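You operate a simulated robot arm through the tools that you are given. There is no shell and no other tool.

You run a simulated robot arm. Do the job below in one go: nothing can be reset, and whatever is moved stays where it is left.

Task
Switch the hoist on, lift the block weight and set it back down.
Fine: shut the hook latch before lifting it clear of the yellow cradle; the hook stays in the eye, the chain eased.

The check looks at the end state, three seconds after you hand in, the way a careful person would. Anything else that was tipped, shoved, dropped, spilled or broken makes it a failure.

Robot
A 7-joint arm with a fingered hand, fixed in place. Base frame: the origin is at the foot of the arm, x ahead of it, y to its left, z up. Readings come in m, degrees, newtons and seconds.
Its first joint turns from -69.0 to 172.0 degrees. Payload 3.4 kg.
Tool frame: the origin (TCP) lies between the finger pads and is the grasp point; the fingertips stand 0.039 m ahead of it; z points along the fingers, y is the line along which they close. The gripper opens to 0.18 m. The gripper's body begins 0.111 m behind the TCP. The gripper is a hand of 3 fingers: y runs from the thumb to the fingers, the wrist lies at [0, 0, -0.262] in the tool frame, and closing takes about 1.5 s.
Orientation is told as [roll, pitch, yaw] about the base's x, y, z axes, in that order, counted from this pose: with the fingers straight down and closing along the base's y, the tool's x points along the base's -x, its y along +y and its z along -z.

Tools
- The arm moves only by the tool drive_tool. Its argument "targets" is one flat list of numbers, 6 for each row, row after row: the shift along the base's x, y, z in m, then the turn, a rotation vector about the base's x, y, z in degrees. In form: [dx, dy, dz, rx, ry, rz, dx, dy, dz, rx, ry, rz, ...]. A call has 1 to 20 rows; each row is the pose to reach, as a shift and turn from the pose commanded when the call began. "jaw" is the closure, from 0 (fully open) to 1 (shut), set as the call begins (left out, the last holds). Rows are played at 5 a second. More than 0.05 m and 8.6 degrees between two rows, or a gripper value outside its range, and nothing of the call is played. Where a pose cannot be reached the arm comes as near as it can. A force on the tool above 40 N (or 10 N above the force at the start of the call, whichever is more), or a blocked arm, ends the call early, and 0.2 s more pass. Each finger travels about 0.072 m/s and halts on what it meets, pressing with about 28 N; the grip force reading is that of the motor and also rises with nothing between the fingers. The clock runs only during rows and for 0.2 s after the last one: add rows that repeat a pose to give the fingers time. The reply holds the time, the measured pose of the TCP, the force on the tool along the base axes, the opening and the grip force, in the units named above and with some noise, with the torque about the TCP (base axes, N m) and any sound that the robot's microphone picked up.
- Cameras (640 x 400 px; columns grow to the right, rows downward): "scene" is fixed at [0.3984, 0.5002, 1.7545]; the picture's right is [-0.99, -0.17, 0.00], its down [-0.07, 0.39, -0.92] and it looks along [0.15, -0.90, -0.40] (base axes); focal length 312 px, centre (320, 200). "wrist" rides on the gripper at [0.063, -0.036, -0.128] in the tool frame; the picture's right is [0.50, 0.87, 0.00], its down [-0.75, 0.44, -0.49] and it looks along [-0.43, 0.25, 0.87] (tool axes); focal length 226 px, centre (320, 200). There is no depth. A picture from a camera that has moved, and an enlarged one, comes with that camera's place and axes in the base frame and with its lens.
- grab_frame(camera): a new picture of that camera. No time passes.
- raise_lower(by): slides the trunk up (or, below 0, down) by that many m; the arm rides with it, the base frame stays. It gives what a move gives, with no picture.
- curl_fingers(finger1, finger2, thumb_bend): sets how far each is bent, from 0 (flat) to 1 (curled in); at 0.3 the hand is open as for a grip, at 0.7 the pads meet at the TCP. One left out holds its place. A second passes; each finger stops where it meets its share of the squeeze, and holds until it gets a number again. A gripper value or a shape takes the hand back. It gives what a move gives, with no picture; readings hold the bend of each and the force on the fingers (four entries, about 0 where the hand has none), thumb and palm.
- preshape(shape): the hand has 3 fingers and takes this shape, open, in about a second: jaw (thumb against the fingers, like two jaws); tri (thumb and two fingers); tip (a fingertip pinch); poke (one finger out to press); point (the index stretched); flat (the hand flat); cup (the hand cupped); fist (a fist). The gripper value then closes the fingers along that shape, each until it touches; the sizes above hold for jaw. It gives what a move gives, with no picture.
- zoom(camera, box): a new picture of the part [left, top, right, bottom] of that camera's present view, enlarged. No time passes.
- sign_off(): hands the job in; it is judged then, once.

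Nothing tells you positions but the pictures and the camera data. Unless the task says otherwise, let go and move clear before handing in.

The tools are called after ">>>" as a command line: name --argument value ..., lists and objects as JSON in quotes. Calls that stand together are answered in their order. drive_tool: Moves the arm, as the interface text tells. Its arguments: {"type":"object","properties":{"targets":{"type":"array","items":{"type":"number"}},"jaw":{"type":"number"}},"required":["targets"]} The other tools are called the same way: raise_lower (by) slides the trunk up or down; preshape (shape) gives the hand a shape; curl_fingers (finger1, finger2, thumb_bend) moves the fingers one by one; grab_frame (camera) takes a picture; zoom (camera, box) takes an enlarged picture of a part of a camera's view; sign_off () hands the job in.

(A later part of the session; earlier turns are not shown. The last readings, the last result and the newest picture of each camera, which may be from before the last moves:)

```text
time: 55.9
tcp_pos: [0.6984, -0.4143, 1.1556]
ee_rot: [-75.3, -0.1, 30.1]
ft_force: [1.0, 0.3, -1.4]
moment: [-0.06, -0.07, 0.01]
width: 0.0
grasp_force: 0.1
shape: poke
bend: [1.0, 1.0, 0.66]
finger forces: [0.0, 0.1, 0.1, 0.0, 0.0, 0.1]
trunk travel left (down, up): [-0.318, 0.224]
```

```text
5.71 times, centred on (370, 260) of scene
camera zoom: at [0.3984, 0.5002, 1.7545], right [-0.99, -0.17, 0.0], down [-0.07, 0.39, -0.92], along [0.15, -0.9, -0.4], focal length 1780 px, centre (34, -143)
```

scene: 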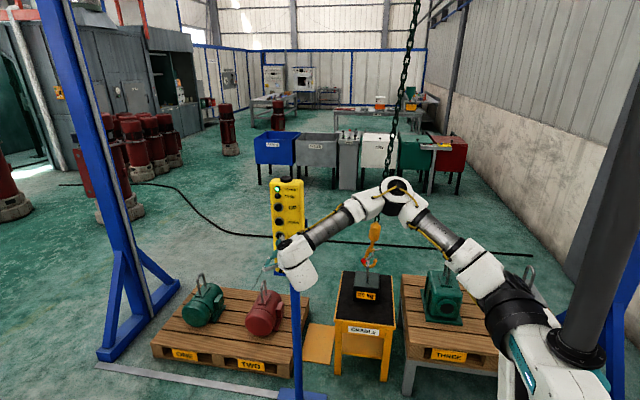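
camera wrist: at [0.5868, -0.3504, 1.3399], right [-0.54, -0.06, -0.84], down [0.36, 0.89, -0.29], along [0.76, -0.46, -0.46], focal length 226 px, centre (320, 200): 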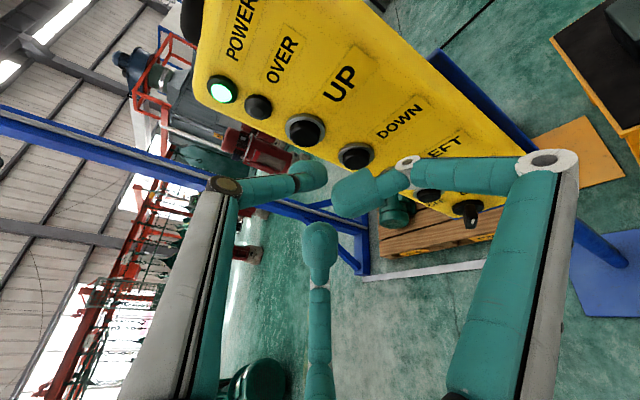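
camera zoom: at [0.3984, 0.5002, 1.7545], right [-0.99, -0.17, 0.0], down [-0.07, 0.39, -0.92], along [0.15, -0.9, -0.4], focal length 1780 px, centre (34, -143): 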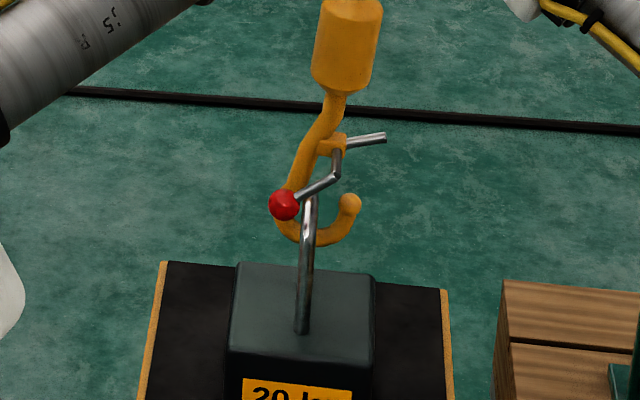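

Nothing moved this time, so the press probably didn't register. I'll press LEFT and stay pressed to look at the contact.

>>> drive_tool --targets '[0, -0.04, -0.001, 0, 0, 0, 0, -0.051, -0.001, 0, 0, 0, 0, -0.053, -0.001, 0, 0, 0]'

>>> zoom --camera "wrist" --box '[230, 70, 380, 220]'

>>> zoom --camera "scene" --box '[260, 170, 330, 270]'

>>> zoom --camera "scene" --box '[320, 0, 440, 150]'

```text
time: 56.7
tcp_pos: [0.6964, -0.4649, 1.156]
ee_rot: [-75.2, 0.0, 30.1]
ft_force: [-2.4, 6.2, -4.7]
moment: [0.18, 0.06, 0.07]
width: 0.0
grasp_force: 0.1
shape: poke
bend: [1.0, 1.0, 0.67]
finger forces: [0.1, 0.1, 0.0, 0.0, 7.5, 0.0]
trunk travel left (down, up): [-0.318, 0.224]
```

```text
2.67 times, centred on (305, 145) of wrist
camera zoom: at [0.5859, -0.3984, 1.2227], right [-0.54, -0.06, -0.84], down [0.36, 0.89, -0.3], along [0.76, -0.46, -0.46], focal length 603 px, centre (360, 347)
```

zoom: 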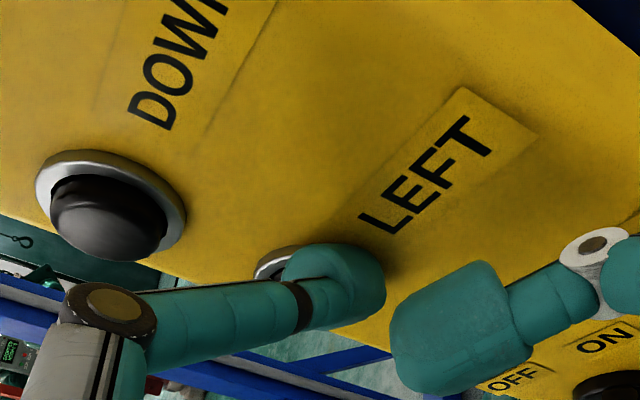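

```text
4.00 times, centred on (295, 220) of scene
camera zoom: at [0.3984, 0.5002, 1.7545], right [-0.99, -0.17, 0.0], down [-0.07, 0.39, -0.92], along [0.15, -0.9, -0.4], focal length 1246 px, centre (420, 120)
```

zoom: 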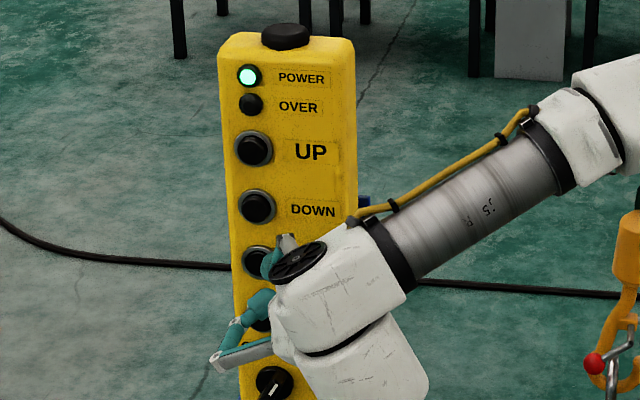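

```text
2.67 times, centred on (380, 75) of scene
camera zoom: at [0.3984, 0.5002, 1.7545], right [-0.99, -0.17, 0.0], down [-0.07, 0.39, -0.92], along [0.15, -0.9, -0.4], focal length 831 px, centre (160, 533)
```

zoom: 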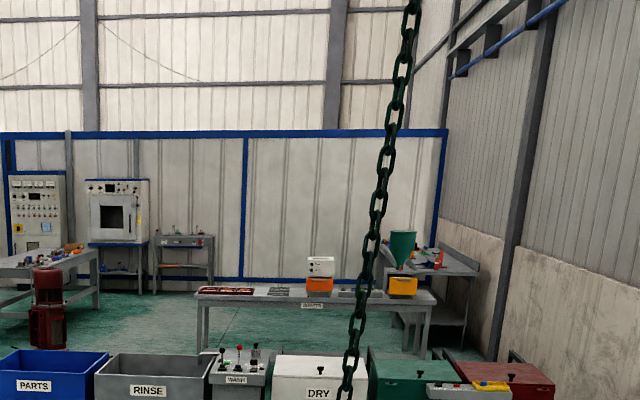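

LEFT is now active (7.5 N) and the chain top is moving. I'll keep holding in short steps and watch the chain straighten.

>>> drive_tool --targets '[0.001, -0.001, 0.001, 0, 0, 0, 0.001, -0.001, 0.002, 0, 0, 0, 0.001, -0.001, 0.002, 0, 0, 0]'

>>> grab_frame --camera "scene"

```text
time: 57.5
tcp_pos: [0.698, -0.4671, 1.1558]
ee_rot: [-75.3, 0.0, 30.3]
ft_force: [-5.2, 21.3, -8.6]
moment: [0.55, 0.23, 0.16]
width: 0.0
grasp_force: 0.1
shape: poke
bend: [1.0, 1.0, 0.68]
finger forces: [0.1, 0.1, 0.1, 0.0, 22.6, 0.1]
trunk travel left (down, up): [-0.318, 0.224]
```

```text
taken
```

scene: 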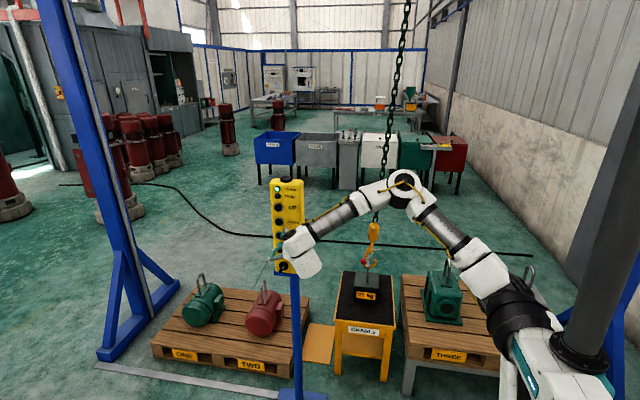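

The chain is straightening, with about 0.08 m of trolley travel still to go. I'll hold about 0.8 s more.

>>> drive_tool --targets '[0, 0.001, 0, 0, 0, 0, 0, 0.001, 0, 0, 0, 0, 0, 0.001, 0, 0, 0, 0]'

>>> grab_frame --camera "scene"

```text
time: 58.3
tcp_pos: [0.6977, -0.4663, 1.157]
ee_rot: [-75.2, 0.0, 30.1]
ft_force: [-6.2, 20.4, -10.0]
moment: [0.55, 0.25, 0.12]
width: 0.0001
grasp_force: 0.1
shape: poke
bend: [1.0, 1.0, 0.68]
finger forces: [0.0, 0.1, 0.0, 0.1, 22.7, 0.0]
trunk travel left (down, up): [-0.318, 0.224]
```

```text
taken
```

scene: 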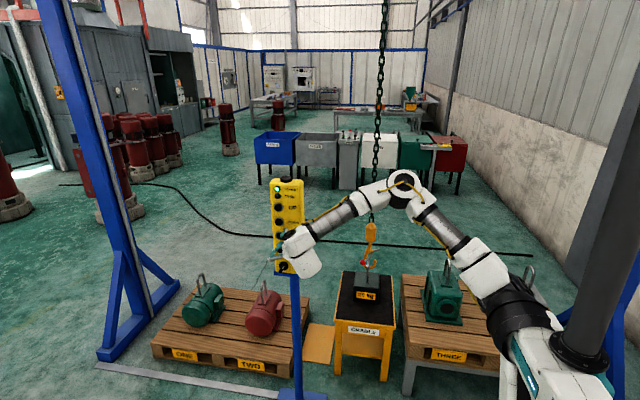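

The chain is now almost exactly upright over the eye, so I'll release at once.

>>> drive_tool --targets '[0, 0.04, 0, 0, 0, 0, 0, 0.055, 0, 0, 0, 0]'

>>> grab_frame --camera "scene"

>>> zoom --camera "scene" --box '[345, 225, 395, 295]'

```text
time: 58.9
tcp_pos: [0.6965, -0.4156, 1.1601]
ee_rot: [-75.4, -0.2, 30.0]
ft_force: [-0.6, -0.1, -0.9]
moment: [-0.02, -0.02, 0.01]
width: 0.0001
grasp_force: 0.0
shape: poke
bend: [1.0, 1.0, 0.66]
finger forces: [0.0, 0.0, 0.0, 0.2, 0.0, 0.0]
trunk travel left (down, up): [-0.318, 0.224]
```

```text
taken
```

scene: 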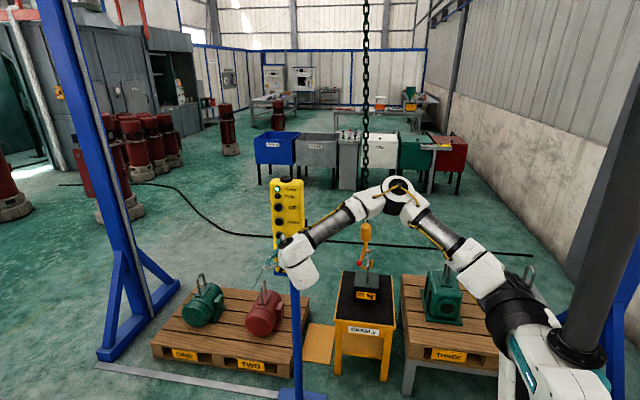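

```text
5.71 times, centred on (370, 260) of scene
camera zoom: at [0.3984, 0.5002, 1.7545], right [-0.99, -0.17, 0.0], down [-0.07, 0.39, -0.92], along [0.15, -0.9, -0.4], focal length 1780 px, centre (34, -143)
```

zoom: 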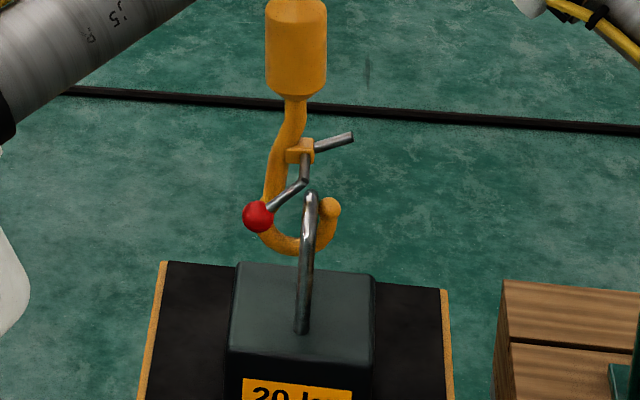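

The trolley coasted on past upright: the hook tip now leans against the eye from the other side. I'll wait a moment to see whether it has stopped.

>>> drive_tool --targets '[0, 0, 0, 0, 0, 0]'

>>> grab_frame --camera "scene"

>>> zoom --camera "scene" --box '[345, 225, 395, 295]'

```text
time: 59.3
tcp_pos: [0.6959, -0.4167, 1.157]
ee_rot: [-75.3, -0.2, 30.1]
ft_force: [0.1, -0.1, 0.3]
moment: [0.02, 0.03, 0.0]
width: 0.0003
grasp_force: 0.0
shape: poke
bend: [1.0, 1.0, 0.66]
finger forces: [0.1, 0.0, 0.0, 0.0, 0.0, 0.1]
trunk travel left (down, up): [-0.318, 0.224]
```

```text
taken
```

scene: 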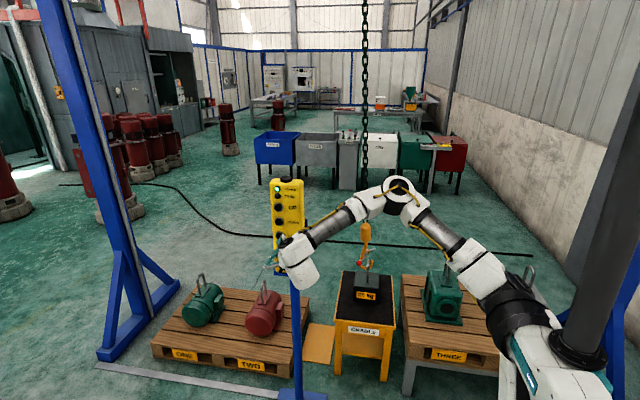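

```text
5.71 times, centred on (370, 260) of scene
camera zoom: at [0.3984, 0.5002, 1.7545], right [-0.99, -0.17, 0.0], down [-0.07, 0.39, -0.92], along [0.15, -0.9, -0.4], focal length 1780 px, centre (34, -143)
```

zoom: 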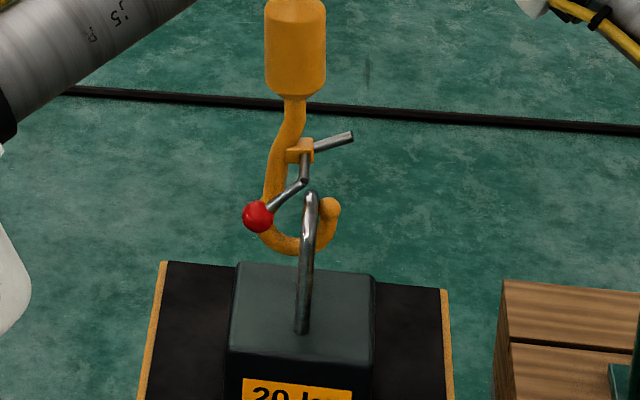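

It has stopped; the trolley is now about 0.10 m too far to +x because it coasts after release. I'll drop to RIGHT and give a shorter press, allowing for the coast.

>>> raise_lower --by -0.0635

>>> drive_tool --targets '[0, -0.04, 0, 0, 0, 0, 0, -0.053, 0, 0, 0, 0, 0, -0.054, 0, 0, 0, 0, 0, -0.054, 0, 0, 0, 0]'

>>> grab_frame --camera "scene"

```text
time: 60.3
tcp_pos: [0.696, -0.4162, 1.0939]
ee_rot: [-75.2, -0.2, 30.2]
ft_force: [-0.6, 0.0, -1.7]
moment: [0.04, 0.01, 0.0]
width: 0.0001
grasp_force: 0.1
shape: poke
bend: [1.0, 1.0, 0.66]
finger forces: [0.1, 0.0, 0.0, 0.1, 0.1, 0.0]
trunk travel left (down, up): [-0.254, 0.288]
```

```text
time: 61.3
tcp_pos: [0.6983, -0.4663, 1.0937]
ee_rot: [-75.2, 0.0, 30.3]
ft_force: [-6.2, 15.1, -1.2]
moment: [0.18, 0.07, 0.04]
width: 0.0
grasp_force: 0.0
shape: poke
bend: [1.0, 1.0, 0.67]
finger forces: [0.0, 0.0, 0.0, 0.0, 16.2, 0.0]
trunk travel left (down, up): [-0.254, 0.288]
```

```text
taken
```

scene: 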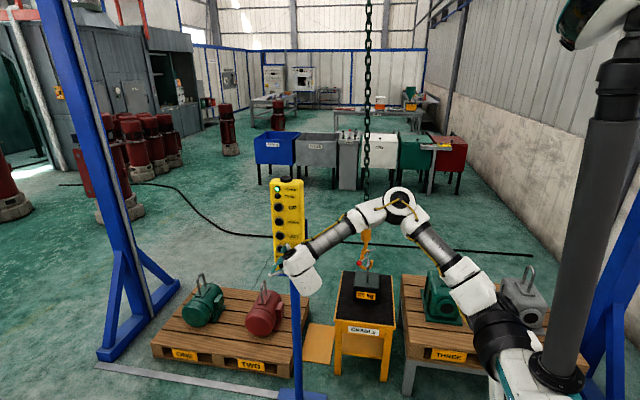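

The chain has just started moving right. I'll release now and see how far it coasts.

>>> drive_tool --targets '[0, 0.03, 0, 0, 0, 0, 0, 0.054, 0, 0, 0, 0, 0, 0.054, 0, 0, 0, 0]'

>>> zoom --camera "scene" --box '[320, 0, 440, 150]'

>>> zoom --camera "scene" --box '[345, 225, 395, 295]'

```text
time: 62.1
tcp_pos: [0.6967, -0.4142, 1.0932]
ee_rot: [-75.3, -0.1, 30.1]
ft_force: [0.3, 0.1, 0.6]
moment: [0.02, -0.01, 0.01]
width: 0.0
grasp_force: 0.1
shape: poke
bend: [1.0, 1.0, 0.66]
finger forces: [0.0, 0.0, 0.1, 0.1, 0.0, 0.0]
trunk travel left (down, up): [-0.254, 0.288]
```

```text
2.67 times, centred on (380, 75) of scene
camera zoom: at [0.3984, 0.5002, 1.7545], right [-0.99, -0.17, 0.0], down [-0.07, 0.39, -0.92], along [0.15, -0.9, -0.4], focal length 831 px, centre (160, 533)
```

zoom: 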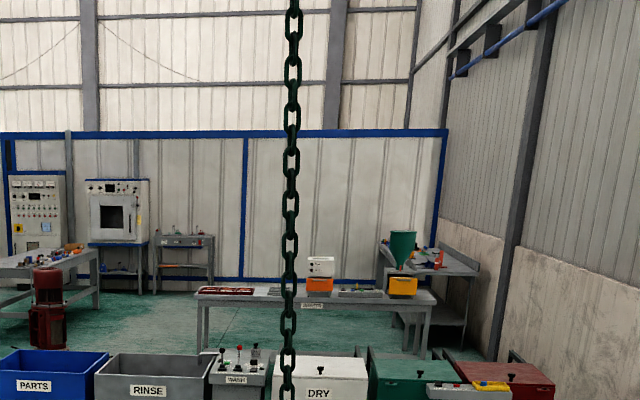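

```text
5.71 times, centred on (370, 260) of scene
camera zoom: at [0.3984, 0.5002, 1.7545], right [-0.99, -0.17, 0.0], down [-0.07, 0.39, -0.92], along [0.15, -0.9, -0.4], focal length 1780 px, centre (34, -143)
```

zoom: 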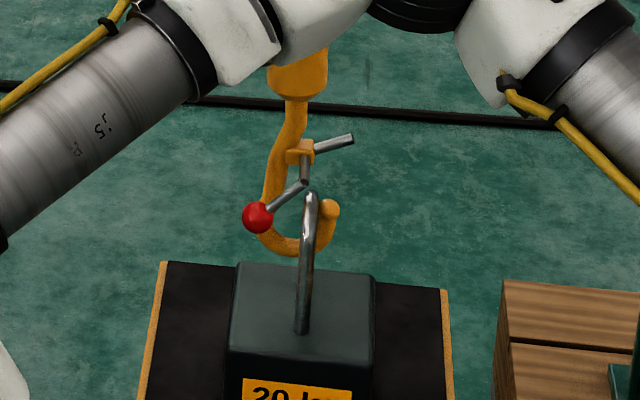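

Only about 2 cm of travel; roughly 8 cm remains, and travel grows quickly with hold time. I'll press RIGHT for about 1.4 s.

>>> drive_tool --targets '[0, -0.04, 0, 0, 0, 0, 0, -0.053, 0, 0, 0, 0, 0, -0.054, 0, 0, 0, 0, 0, -0.054, 0, 0, 0, 0, 0, -0.054, 0, 0, 0, 0, 0, -0.054, 0, 0, 0, 0, 0, -0.054, 0, 0, 0, 0, 0, -0.054, 0, 0, 0, 0, 0, -0.02, 0, 0, 0, 0, 0, 0, 0, 0, 0, 0, 0, 0, 0, 0, 0, 0]'

>>> zoom --camera "scene" --box '[320, 0, 440, 150]'

>>> zoom --camera "scene" --box '[345, 225, 395, 295]'

```text
time: 64.5
tcp_pos: [0.6971, -0.4129, 1.096]
ee_rot: [-75.4, -0.1, 30.2]
ft_force: [0.1, -0.3, -0.2]
moment: [0.01, -0.01, 0.01]
width: 0.0001
grasp_force: 0.1
shape: poke
bend: [1.0, 1.0, 0.66]
finger forces: [0.0, 0.0, 0.0, 0.0, 0.1, 0.0]
trunk travel left (down, up): [-0.254, 0.288]
```

```text
2.67 times, centred on (380, 75) of scene
camera zoom: at [0.3984, 0.5002, 1.7545], right [-0.99, -0.17, 0.0], down [-0.07, 0.39, -0.92], along [0.15, -0.9, -0.4], focal length 831 px, centre (160, 533)
```

zoom: 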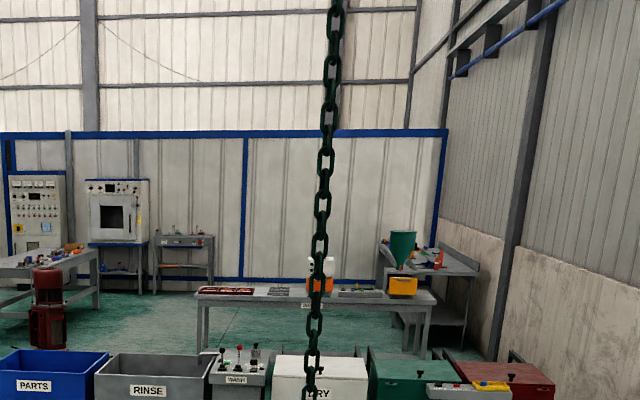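

```text
5.71 times, centred on (370, 260) of scene
camera zoom: at [0.3984, 0.5002, 1.7545], right [-0.99, -0.17, 0.0], down [-0.07, 0.39, -0.92], along [0.15, -0.9, -0.4], focal length 1780 px, centre (34, -143)
```

zoom: 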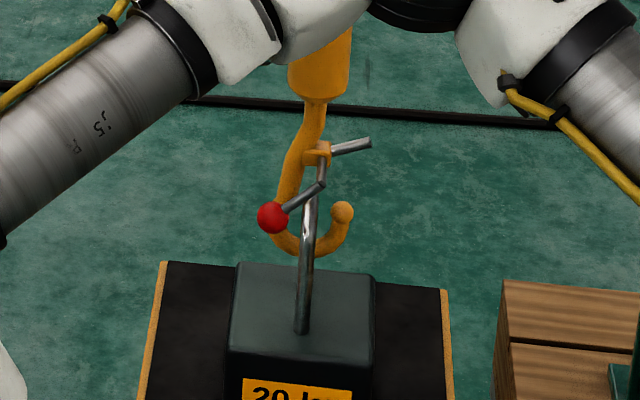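

The chain is upright now, with the hook centred in the eye and slack still in it. The latch lever's red ball is at about (0.408, -1.0, 0.716) with its pivot at about (0.369, ·, 0.758), so closing means pushing the ball up in an arc of about 9 cm. I'll back the hand away from the pendant toward the cradle.

>>> drive_tool --targets '[-0.05, 0.0, 0, 0, 0, 0, -0.1, 0.0, 0, 0, 0, 0, -0.15, 0.0, 0, 0, 0, 0, -0.2, -0.02, 0, 0, 0, 0, -0.24, -0.05, 0, 0, 0, 0, -0.26, -0.09, 0, 0, 0, 0, -0.28, -0.13, 0, 0, 0, 0, -0.29, -0.17, 0, 0, 0, 0]'

>>> grab_frame --camera "scene"

>>> grab_frame --camera "wrist"

```text
refused: row 4 steps farther than a row can; nothing moved
```

```text
taken
```

scene: 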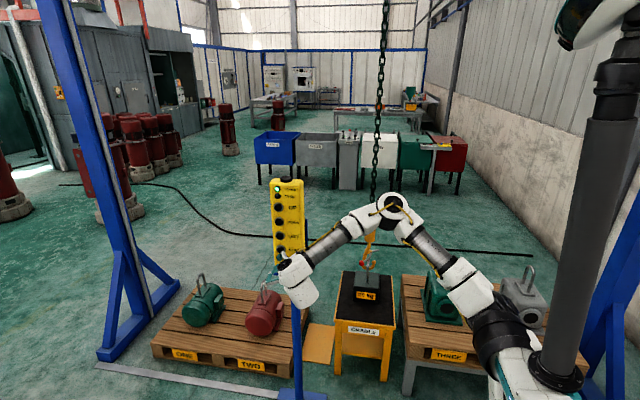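

```text
taken
camera wrist: at [0.5871, -0.3457, 1.1622], right [-0.54, -0.06, -0.84], down [0.36, 0.89, -0.3], along [0.76, -0.46, -0.46], focal length 226 px, centre (320, 200)
```

wrist: 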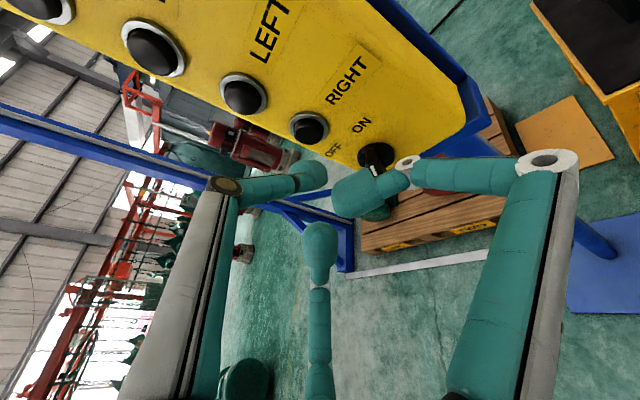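

The step limit refused that call, so nothing moved. I'll use smaller steps.

>>> drive_tool --targets '[-0.045, 0.0, 0, 0, 0, 0, -0.09, 0.0, 0, 0, 0, 0, -0.135, 0.0, 0, 0, 0, 0, -0.175, -0.02, 0, 0, 0, 0, -0.21, -0.05, 0, 0, 0, 0, -0.235, -0.085, 0, 0, 0, 0, -0.255, -0.12, 0, 0, 0, 0, -0.265, -0.16, 0, 0, 0, 0]'

>>> grab_frame --camera "scene"

>>> grab_frame --camera "wrist"

```text
time: 66.3
tcp_pos: [0.4334, -0.5756, 1.0925]
ee_rot: [-75.2, -0.1, 30.2]
ft_force: [-0.2, -0.4, 0.1]
moment: [-0.01, 0.02, 0.0]
width: 0.0001
grasp_force: 0.1
shape: poke
bend: [1.0, 1.0, 0.66]
finger forces: [0.1, 0.0, 0.1, 0.0, 0.0, 0.1]
trunk travel left (down, up): [-0.254, 0.288]
```

```text
taken
```

scene: 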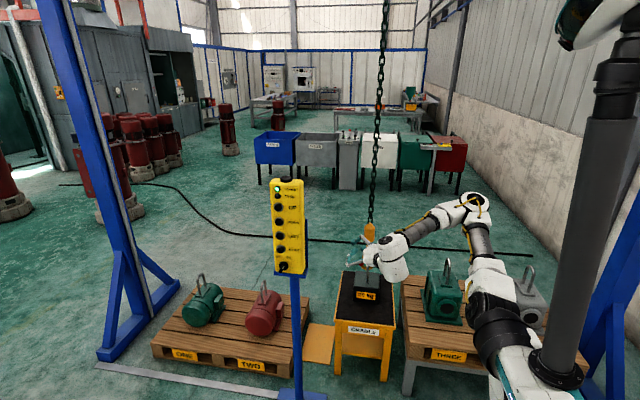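

```text
taken
camera wrist: at [0.3225, -0.5089, 1.1598], right [-0.54, -0.06, -0.84], down [0.36, 0.89, -0.29], along [0.76, -0.46, -0.46], focal length 226 px, centre (320, 200)
```

wrist: 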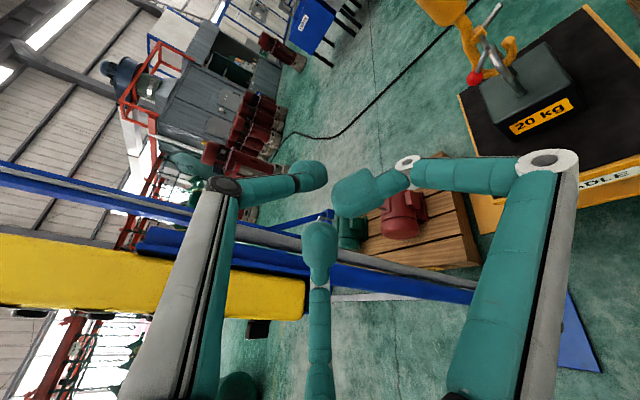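

The wrist camera now sees the hook in the eye. I'll zoom in on both views to triangulate the ball, lever and eye.

>>> zoom --camera "wrist" --box '[410, 0, 610, 150]'

>>> zoom --camera "scene" --box '[340, 210, 400, 300]'

```text
2.67 times, centred on (510, 75) of wrist
camera zoom: at [0.3225, -0.5089, 1.1598], right [-0.54, -0.06, -0.84], down [0.36, 0.89, -0.29], along [0.76, -0.46, -0.46], focal length 603 px, centre (-187, 533)
```

zoom: 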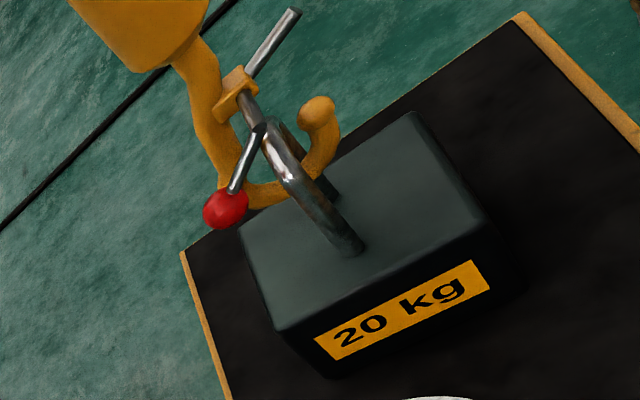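

```text
4.44 times, centred on (370, 255) of scene
camera zoom: at [0.3984, 0.5002, 1.7545], right [-0.99, -0.17, 0.0], down [-0.07, 0.39, -0.92], along [0.15, -0.9, -0.4], focal length 1384 px, centre (98, -44)
```

zoom: 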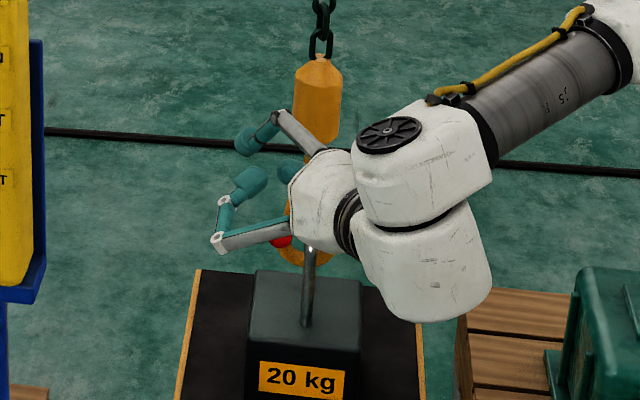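

I have a clear view: the hook is through the eye, with the latch lever ball in front and to the left. Scene geometry puts the ball at about (0.405, -0.997, 0.714) and the pivot at about (0.356, ·, 0.763). I'll roll the hand 90° about its pointing axis so the thumb lies sideways and can push the ball up from below.

>>> drive_tool --targets '[0, 0, 0, 1.64, -7.42, -2.28, 0, 0, 0, 3.28, -14.83, -4.57, 0, 0, 0, 4.93, -22.25, -6.85, 0, 0, 0, 6.57, -29.67, -9.13, 0, 0, 0, 8.21, -37.08, -11.42, 0, 0, 0, 9.85, -44.5, -13.7, 0, 0, 0, 11.49, -51.92, -15.98, 0, 0, 0, 13.13, -59.33, -18.27, 0, 0, 0, 14.78, -66.75, -20.55, 0, 0, 0, 16.42, -74.17, -22.83, 0, 0, 0, 18.06, -81.58, -25.12, 0, 0, 0, 19.7, -89.0, -27.4]'

>>> grab_frame --camera "scene"

>>> grab_frame --camera "wrist"

```text
time: 68.9
tcp_pos: [0.4291, -0.6479, 1.1691]
ee_rot: [-45.9, -85.3, -32.1]
ft_force: [-0.1, -0.2, 0.4]
moment: [0.08, 0.04, 0.06]
width: 0.0
grasp_force: 0.1
shape: poke
bend: [1.0, 1.0, 0.66]
finger forces: [0.0, 0.1, 0.1, 0.0, 0.0, 0.1]
out of reach, approached as far as the arm can: row 7, 8, 9, 10, 11, 12
trunk travel left (down, up): [-0.254, 0.288]
```

```text
taken
```

scene: 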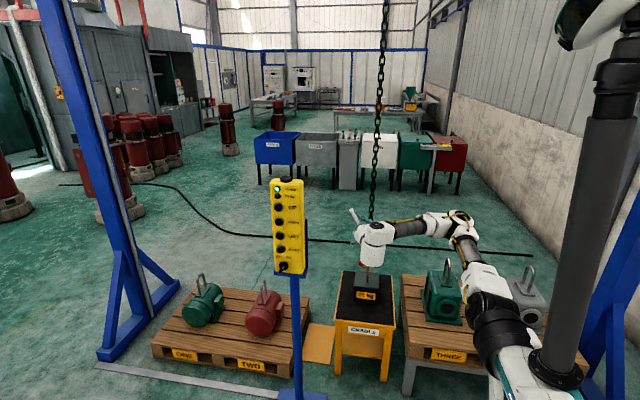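

```text
taken
camera wrist: at [0.365, -0.5289, 1.1167], right [0.81, 0.2, -0.55], down [0.38, 0.54, 0.75], along [0.45, -0.82, 0.36], focal length 226 px, centre (320, 200)
```

wrist: 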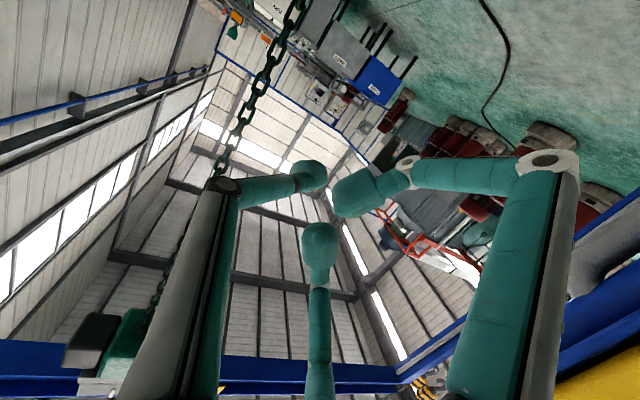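

The roll succeeded: the tool now points along -y with the thumb side toward -x, and position shifted only slightly. Next I'll lower the trunk to bring the hand down toward lever height, staying in front of the cradle.

>>> raise_lower --by -0.25

>>> grab_frame --camera "scene"

>>> grab_frame --camera "wrist"

```text
time: 71.5
tcp_pos: [0.5234, -0.6459, 0.7601]
ee_rot: [-73.4, -62.1, -5.0]
ft_force: [0.1, 0.0, -0.4]
moment: [0.01, 0.03, -0.01]
width: 0.0
grasp_force: 0.0
shape: poke
bend: [1.0, 1.0, 0.66]
finger forces: [0.0, 0.0, 0.0, 0.0, 0.0, 0.1]
trunk travel left (down, up): [-0.005, 0.538]
```

```text
taken
```

scene: 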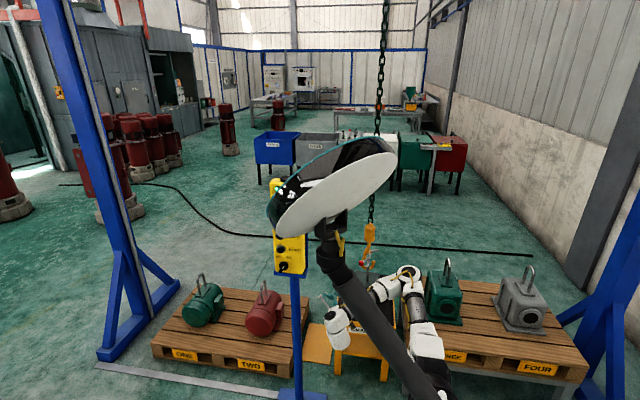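

```text
taken
camera wrist: at [0.442, -0.5263, 0.7387], right [0.52, 0.2, -0.83], down [0.65, 0.54, 0.54], along [0.56, -0.82, 0.15], focal length 226 px, centre (320, 200)
```

wrist: 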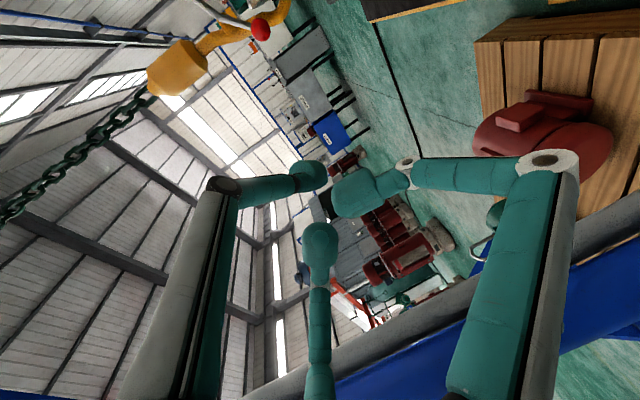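

Lowering that far also leaned the whole torso: the hand is now at (0.52, -0.65, 0.76), rolled about 27°, with no contact force. I'll roll the hand back level and bring it in line in front of the lever ball.

>>> drive_tool --targets '[-0.03, 0, -0.02, 0, -7, 0, -0.06, 0, -0.04, 0, -14, 0, -0.085, 0, -0.06, 0, -21, 0, -0.105, 0, -0.08, 0, -27, 0, -0.116, 0, -0.086, 0, -27, 0]'

>>> grab_frame --camera "scene"

>>> grab_frame --camera "wrist"

```text
time: 72.7
tcp_pos: [0.4119, -0.6791, 0.8392]
ee_rot: [-11.0, -81.8, -66.0]
ft_force: [-0.7, 0.2, 0.8]
moment: [0.01, 0.01, 0.0]
width: 0.0
grasp_force: 0.1
shape: poke
bend: [1.0, 1.0, 0.66]
finger forces: [0.0, 0.0, 0.0, 0.0, 0.0, 0.0]
out of reach, approached as far as the arm can: row 1, 2, 3, 4, 5
trunk travel left (down, up): [-0.005, 0.538]
```

```text
taken
```

scene: 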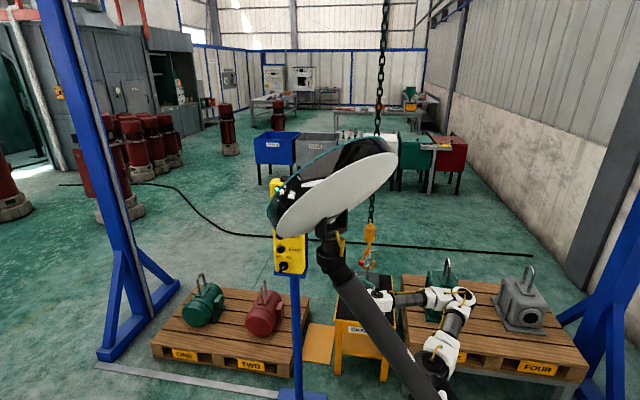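

```text
taken
camera wrist: at [0.3455, -0.5555, 0.7967], right [0.81, 0.26, -0.52], down [0.36, 0.48, 0.8], along [0.46, -0.84, 0.29], focal length 226 px, centre (320, 200)
```

wrist: 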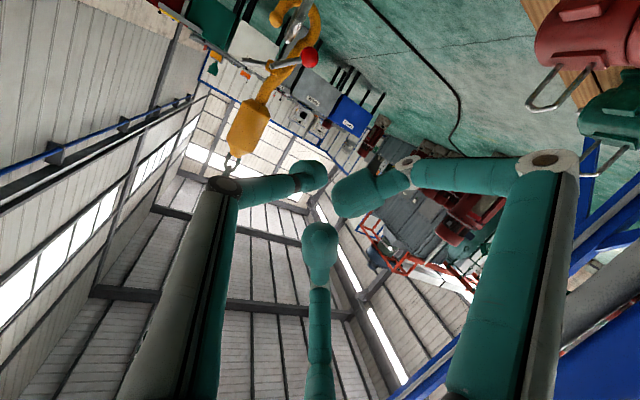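

From this leaned posture the arm can't get lower without crowding the neighbouring pallet. I'll stand the trunk back up and use a different approach: return to the earlier natural orientation and push the ball with one of the lower fingers, whose tip lies level there.

>>> raise_lower --by 0.18

>>> grab_frame --camera "scene"

>>> grab_frame --camera "wrist"

```text
time: 74.7
tcp_pos: [0.3152, -0.6778, 1.1096]
ee_rot: [80.7, -71.3, -156.4]
ft_force: [0.4, -0.4, 0.0]
moment: [-0.03, -0.03, -0.02]
width: 0.0001
grasp_force: 0.0
shape: poke
bend: [1.0, 1.0, 0.66]
finger forces: [0.1, 0.0, 0.0, 0.0, 0.0, 0.0]
trunk travel left (down, up): [-0.184, 0.358]
```

```text
taken
```

scene: 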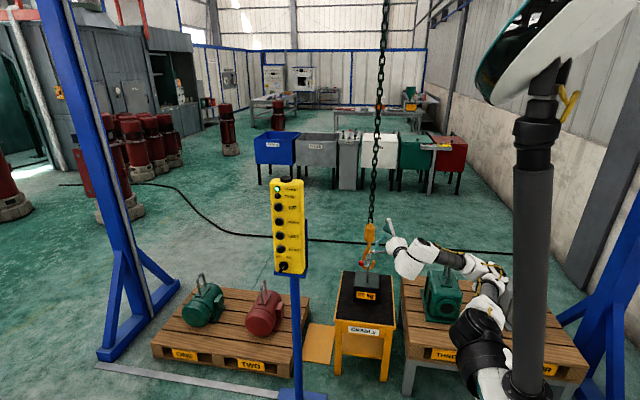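

```text
taken
camera wrist: at [0.2703, -0.5555, 1.0469], right [0.95, 0.26, -0.2], down [0.05, 0.48, 0.88], along [0.32, -0.84, 0.44], focal length 226 px, centre (320, 200)
```

wrist: 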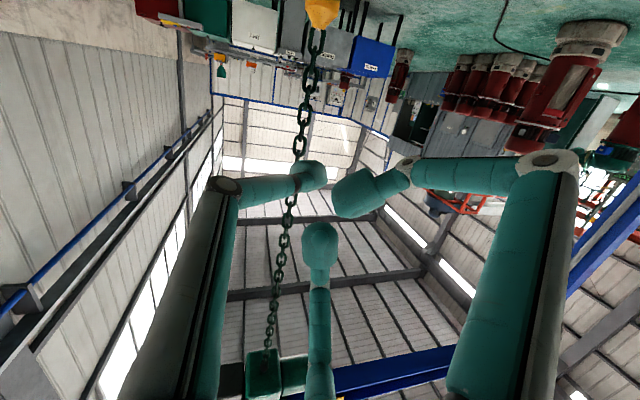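

The torso is upright again and the scene is undisturbed. I'll unroll the hand to the earlier orientation (yaw 30°, 15° down).

>>> drive_tool --targets '[0, 0, 0, -2.4, 7.41, 1.96, 0, 0, 0, -4.8, 14.81, 3.93, 0, 0, 0, -7.2, 22.22, 5.89, 0, 0, 0, -9.6, 29.63, 7.86, 0, 0, 0, -12.0, 37.04, 9.82, 0, 0, 0, -14.4, 44.44, 11.79, 0, 0, 0, -16.8, 51.85, 13.75, 0, 0, 0, -19.2, 59.26, 15.71, 0, 0, 0, -21.6, 66.66, 17.68, 0, 0, 0, -24.0, 74.07, 19.64, 0, 0, 0, -26.4, 81.48, 21.61, 0, 0, 0, -28.8, 88.89, 23.57, 0, 0, 0, -31.2, 96.29, 25.54, 0, 0, 0, -33.6, 103.7, 27.5]'

>>> grab_frame --camera "scene"

>>> grab_frame --camera "wrist"

```text
time: 77.7
tcp_pos: [0.3175, -0.6776, 1.1115]
ee_rot: [-74.6, 0.3, 29.9]
ft_force: [-0.4, 0.6, -0.4]
moment: [0.02, 0.03, -0.02]
width: 0.0
grasp_force: 0.0
shape: poke
bend: [1.0, 1.0, 0.66]
finger forces: [0.0, 0.0, 0.0, 0.0, 0.1, 0.0]
trunk travel left (down, up): [-0.184, 0.358]
```

```text
taken
```

scene: 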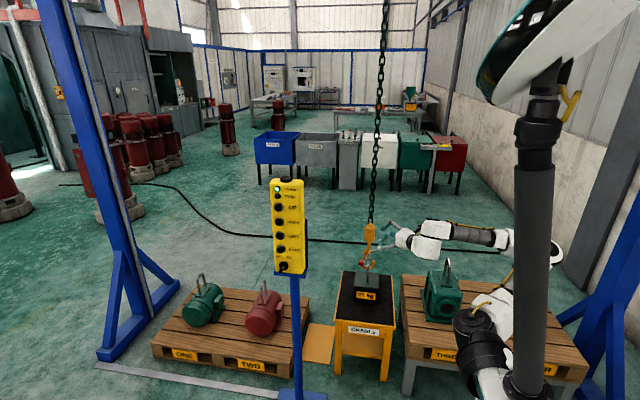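

```text
taken
camera wrist: at [0.2068, -0.6109, 1.1809], right [-0.55, -0.05, -0.83], down [0.36, 0.89, -0.29], along [0.75, -0.46, -0.47], focal length 226 px, centre (320, 200)
```

wrist: 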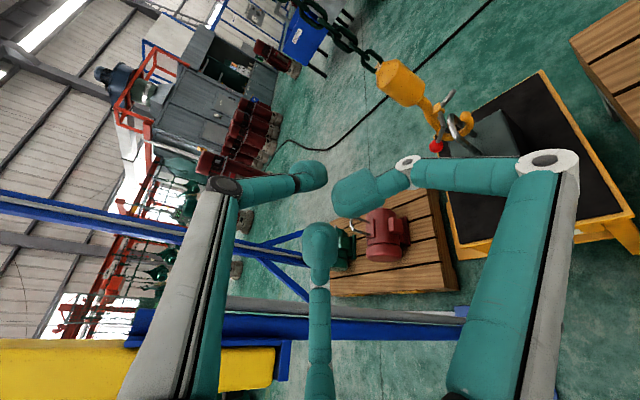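

The orientation is restored. Now I'll set up the fingers: thumb curled away and one lower finger extended, checking which number drives which finger.

>>> curl_fingers --finger1 1.0 --finger2 0.66 --thumb_bend 1.0

>>> grab_frame --camera "wrist"

```text
time: 78.7
tcp_pos: [0.3162, -0.6777, 1.1114]
ee_rot: [-74.7, 0.1, 30.0]
ft_force: [-0.2, 1.0, -0.7]
moment: [0.02, -0.02, 0.0]
width: 0.0712
grasp_force: 0.2
shape: fingers
bend: [1.0, 0.84, 0.8]
finger forces: [0.0, 0.0, 0.1, 0.0, 0.0, 0.1]
trunk travel left (down, up): [-0.184, 0.358]
```

```text
taken
camera wrist: at [0.2067, -0.6111, 1.1808], right [-0.55, -0.05, -0.83], down [0.36, 0.89, -0.29], along [0.75, -0.46, -0.47], focal length 226 px, centre (320, 200)
```

wrist: 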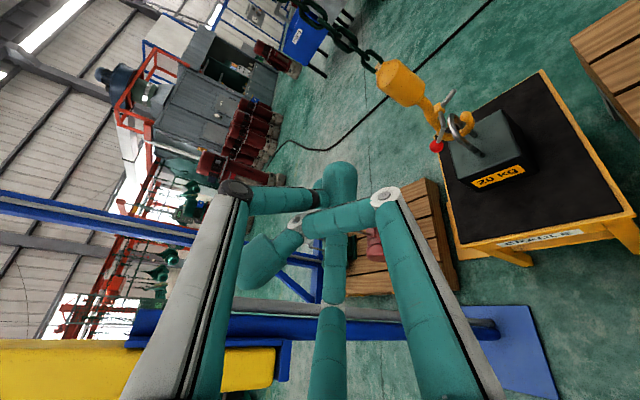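

Finger2 is the lower one on the +x side; the fingers are still settling. I'll let them finish.

>>> curl_fingers --finger1 1.0 --finger2 0.6 --thumb_bend 1.0

>>> grab_frame --camera "wrist"

>>> zoom --camera "scene" --box '[350, 200, 450, 280]'

```text
time: 79.7
tcp_pos: [0.3169, -0.6776, 1.1105]
ee_rot: [-74.7, 0.1, 30.0]
ft_force: [-0.3, 0.4, -0.6]
moment: [-0.04, 0.01, 0.02]
width: 0.0731
grasp_force: 0.0
shape: fingers
bend: [1.0, 0.85, 0.79]
finger forces: [0.0, 0.1, 0.0, 0.0, 0.0, 0.0]
trunk travel left (down, up): [-0.184, 0.358]
```

```text
taken
camera wrist: at [0.2067, -0.6111, 1.1808], right [-0.55, -0.05, -0.83], down [0.36, 0.89, -0.29], along [0.75, -0.46, -0.47], focal length 226 px, centre (320, 200)
```

wrist: 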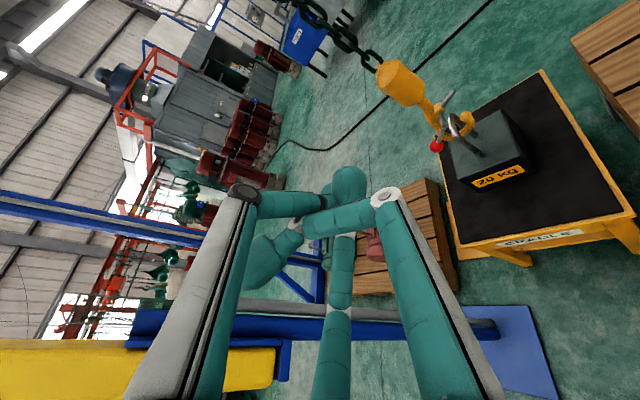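

```text
5.00 times, centred on (400, 240) of scene
camera zoom: at [0.3984, 0.5002, 1.7545], right [-0.99, -0.17, 0.0], down [-0.07, 0.39, -0.92], along [0.15, -0.9, -0.4], focal length 1558 px, centre (-80, 0)
```

zoom: 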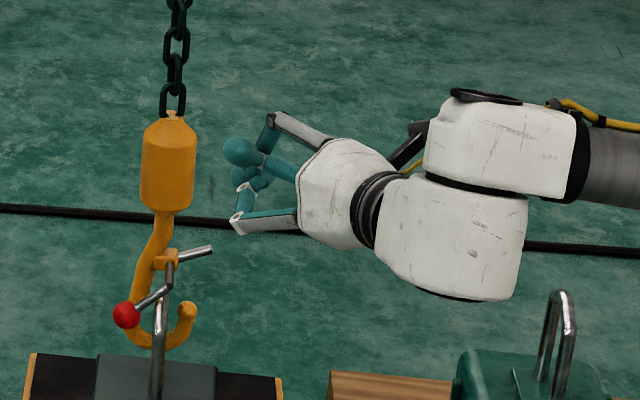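

The fingers interlocked, so I'll go back to the known poke shape. I'll push the ball up with the back of the thumb, hand level at yaw 30°. First I'll come down in front of the cradle.

>>> preshape --shape "jaw"

>>> preshape --shape "poke"

>>> drive_tool --targets '[0.008, -0.01, -0.04, -2.6, -1.5, 0, 0.016, -0.02, -0.08, -5.2, -3.0, 0, 0.024, -0.03, -0.12, -7.8, -4.5, 0, 0.032, -0.04, -0.16, -10.4, -6.0, 0, 0.04, -0.05, -0.2, -13, -7.5, 0]'

>>> grab_frame --camera "scene"

>>> grab_frame --camera "wrist"

```text
time: 80.6
tcp_pos: [0.3163, -0.6778, 1.1118]
ee_rot: [-74.6, 0.2, 29.9]
ft_force: [0.2, -0.5, -0.4]
moment: [0.01, 0.0, -0.02]
width: 0.1801
grasp_force: 0.1
shape: jaw
bend: [0.3, 0.3, 0.3]
finger forces: [0.1, 0.0, 0.0, 0.0, 0.0, 0.0]
trunk travel left (down, up): [-0.184, 0.358]
```

```text
time: 81.5
tcp_pos: [0.3161, -0.678, 1.1117]
ee_rot: [-74.8, 0.2, 30.0]
ft_force: [0.2, -0.2, -0.6]
moment: [0.0, 0.0, 0.0]
width: 0.0001
grasp_force: 0.0
shape: poke
bend: [1.0, 1.0, 0.66]
finger forces: [0.0, 0.1, 0.0, 0.0, 0.0, 0.0]
trunk travel left (down, up): [-0.184, 0.358]
```

```text
time: 82.7
tcp_pos: [0.3471, -0.7686, 0.9757]
ee_rot: [-86.5, 1.3, 32.3]
ft_force: [1.2, 0.7, 2.3]
moment: [0.35, 0.21, -0.1]
width: 0.0
grasp_force: 0.2
shape: poke
bend: [1.0, 1.0, 0.66]
finger forces: [0.1, 0.0, 0.0, 0.0, 0.0, 0.0]
out of reach, approached as far as the arm can: row 3, 4, 5
trunk travel left (down, up): [-0.184, 0.358]
```

```text
taken
```

scene: 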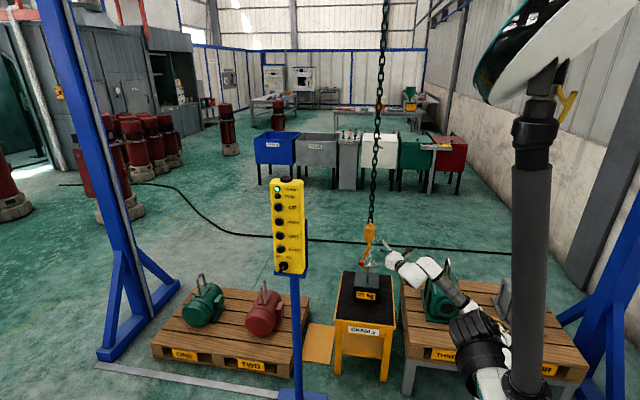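

```text
taken
camera wrist: at [0.2286, -0.6966, 1.0221], right [-0.47, -0.23, -0.85], down [0.35, 0.84, -0.42], along [0.81, -0.5, -0.31], focal length 226 px, centre (320, 200)
```

wrist: 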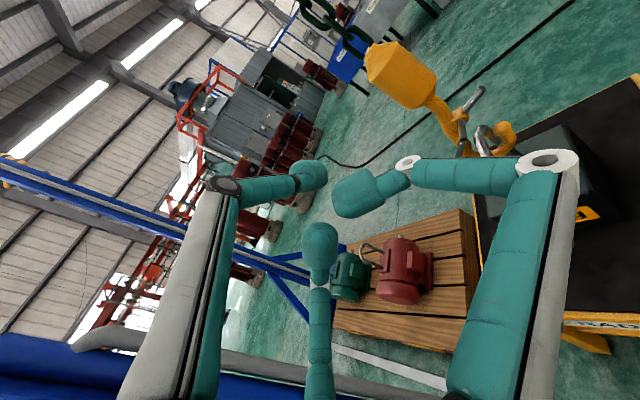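

The arm reported out of reach, and there's a small force reading. I'll check closely whether any link is near the green motor or the hook.

>>> zoom --camera "scene" --box '[350, 220, 530, 380]'

>>> drive_tool --targets '[0, 0, 0, 0, 0, 0]'

```text
2.50 times, centred on (440, 300) of scene
camera zoom: at [0.3984, 0.5002, 1.7545], right [-0.99, -0.17, 0.0], down [-0.07, 0.39, -0.92], along [0.15, -0.9, -0.4], focal length 779 px, centre (20, -50)
```

zoom: 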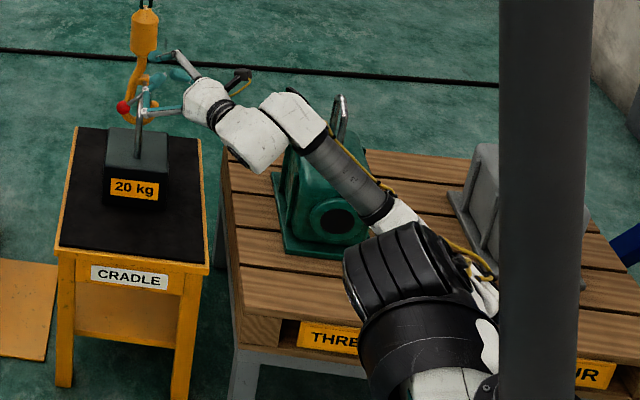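

```text
time: 83.1
tcp_pos: [0.3465, -0.7667, 0.9847]
ee_rot: [-87.3, 0.1, 32.3]
ft_force: [0.2, 0.2, -0.3]
moment: [-0.01, 0.02, -0.02]
width: 0.0
grasp_force: 0.2
shape: poke
bend: [1.0, 1.0, 0.66]
finger forces: [0.0, 0.1, 0.0, 0.0, 0.0, 0.0]
trunk travel left (down, up): [-0.184, 0.358]
```

The force reading was only a transient, and the arm is clear of everything. This looks like a right humanoid arm with joint limits, so I'll probe reach with the hand pitched more downward while heading toward the hook area, staying well in front of it.

>>> drive_tool --targets '[0.005, -0.01, -0.02, 6, 3.5, 0, 0.01, -0.02, -0.04, 12, 7, 0, 0.015, -0.03, -0.06, 18, 10.5, 0, 0.02, -0.04, -0.08, 23, 13.5, 0, 0.025, -0.05, -0.11, 23, 13.5, 0, 0.03, -0.06, -0.14, 23, 13.5, 0]'

>>> zoom --camera "scene" --box '[340, 200, 530, 390]'

>>> grab_frame --camera "wrist"

```text
time: 84.5
tcp_pos: [0.3767, -0.833, 0.845]
ee_rot: [-60.4, -0.6, 32.1]
ft_force: [0.5, 0.0, -0.5]
moment: [0.02, 0.01, -0.02]
width: 0.0
grasp_force: 0.1
shape: poke
bend: [1.0, 1.0, 0.66]
finger forces: [0.1, 0.0, 0.0, 0.0, 0.1, 0.0]
trunk travel left (down, up): [-0.184, 0.358]
```

```text
2.11 times, centred on (435, 295) of scene
camera zoom: at [0.3984, 0.5002, 1.7545], right [-0.99, -0.17, 0.0], down [-0.07, 0.39, -0.92], along [0.15, -0.9, -0.4], focal length 656 px, centre (78, 0)
```

zoom: 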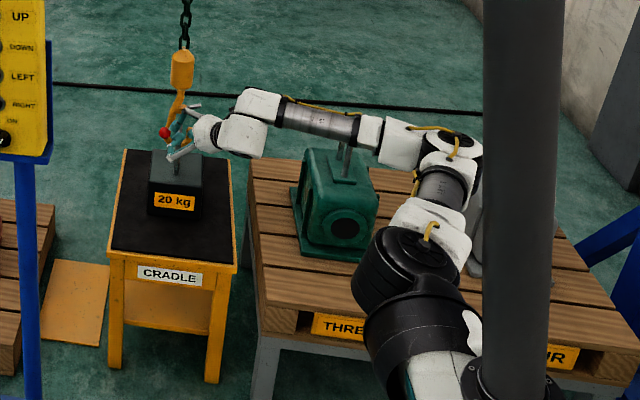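

```text
taken
camera wrist: at [0.2742, -0.7888, 0.939], right [-0.64, 0.1, -0.76], down [0.3, 0.95, -0.13], along [0.71, -0.31, -0.64], focal length 226 px, centre (320, 200)
```

wrist: 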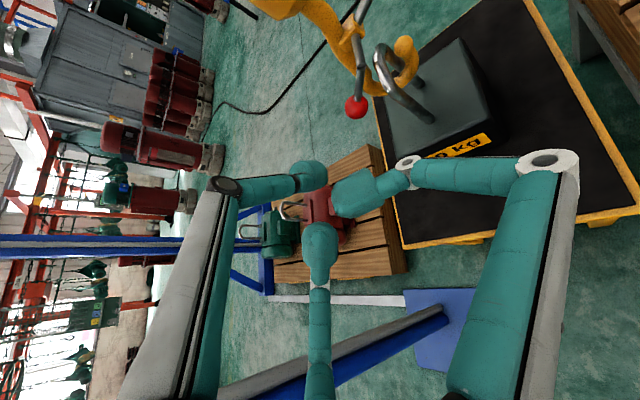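

With the hand pitched 30° down, the arm reaches freely, and the thumb then points steeply down. So instead of lifting the ball I can press the latch rod (the other end of the lever) down over the hook mouth. I'll take a close look at the latch from here.

>>> zoom --camera "wrist" --box '[260, 0, 500, 180]'

>>> zoom --camera "scene" --box '[345, 205, 415, 295]'

```text
2.22 times, centred on (380, 90) of wrist
camera zoom: at [0.2742, -0.7888, 0.939], right [-0.64, 0.1, -0.76], down [0.3, 0.95, -0.13], along [0.71, -0.31, -0.64], focal length 502 px, centre (187, 444)
```

zoom: 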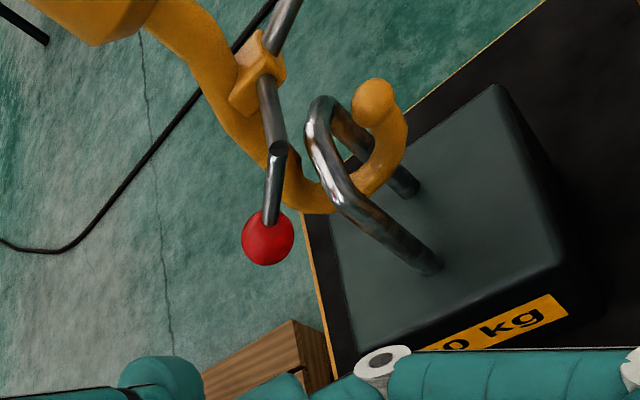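

```text
4.44 times, centred on (380, 250) of scene
camera zoom: at [0.3984, 0.5002, 1.7545], right [-0.99, -0.17, 0.0], down [-0.07, 0.39, -0.92], along [0.15, -0.9, -0.4], focal length 1384 px, centre (53, -22)
```

zoom: 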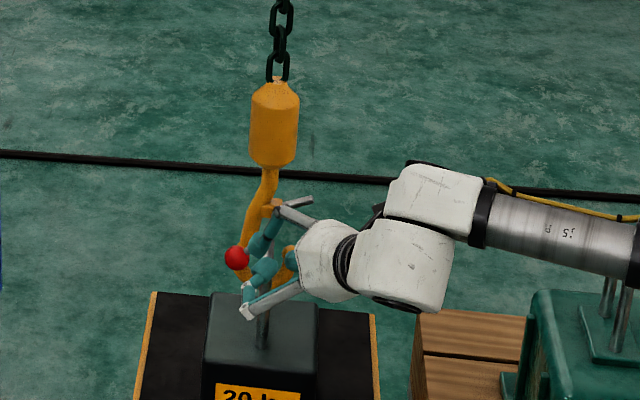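

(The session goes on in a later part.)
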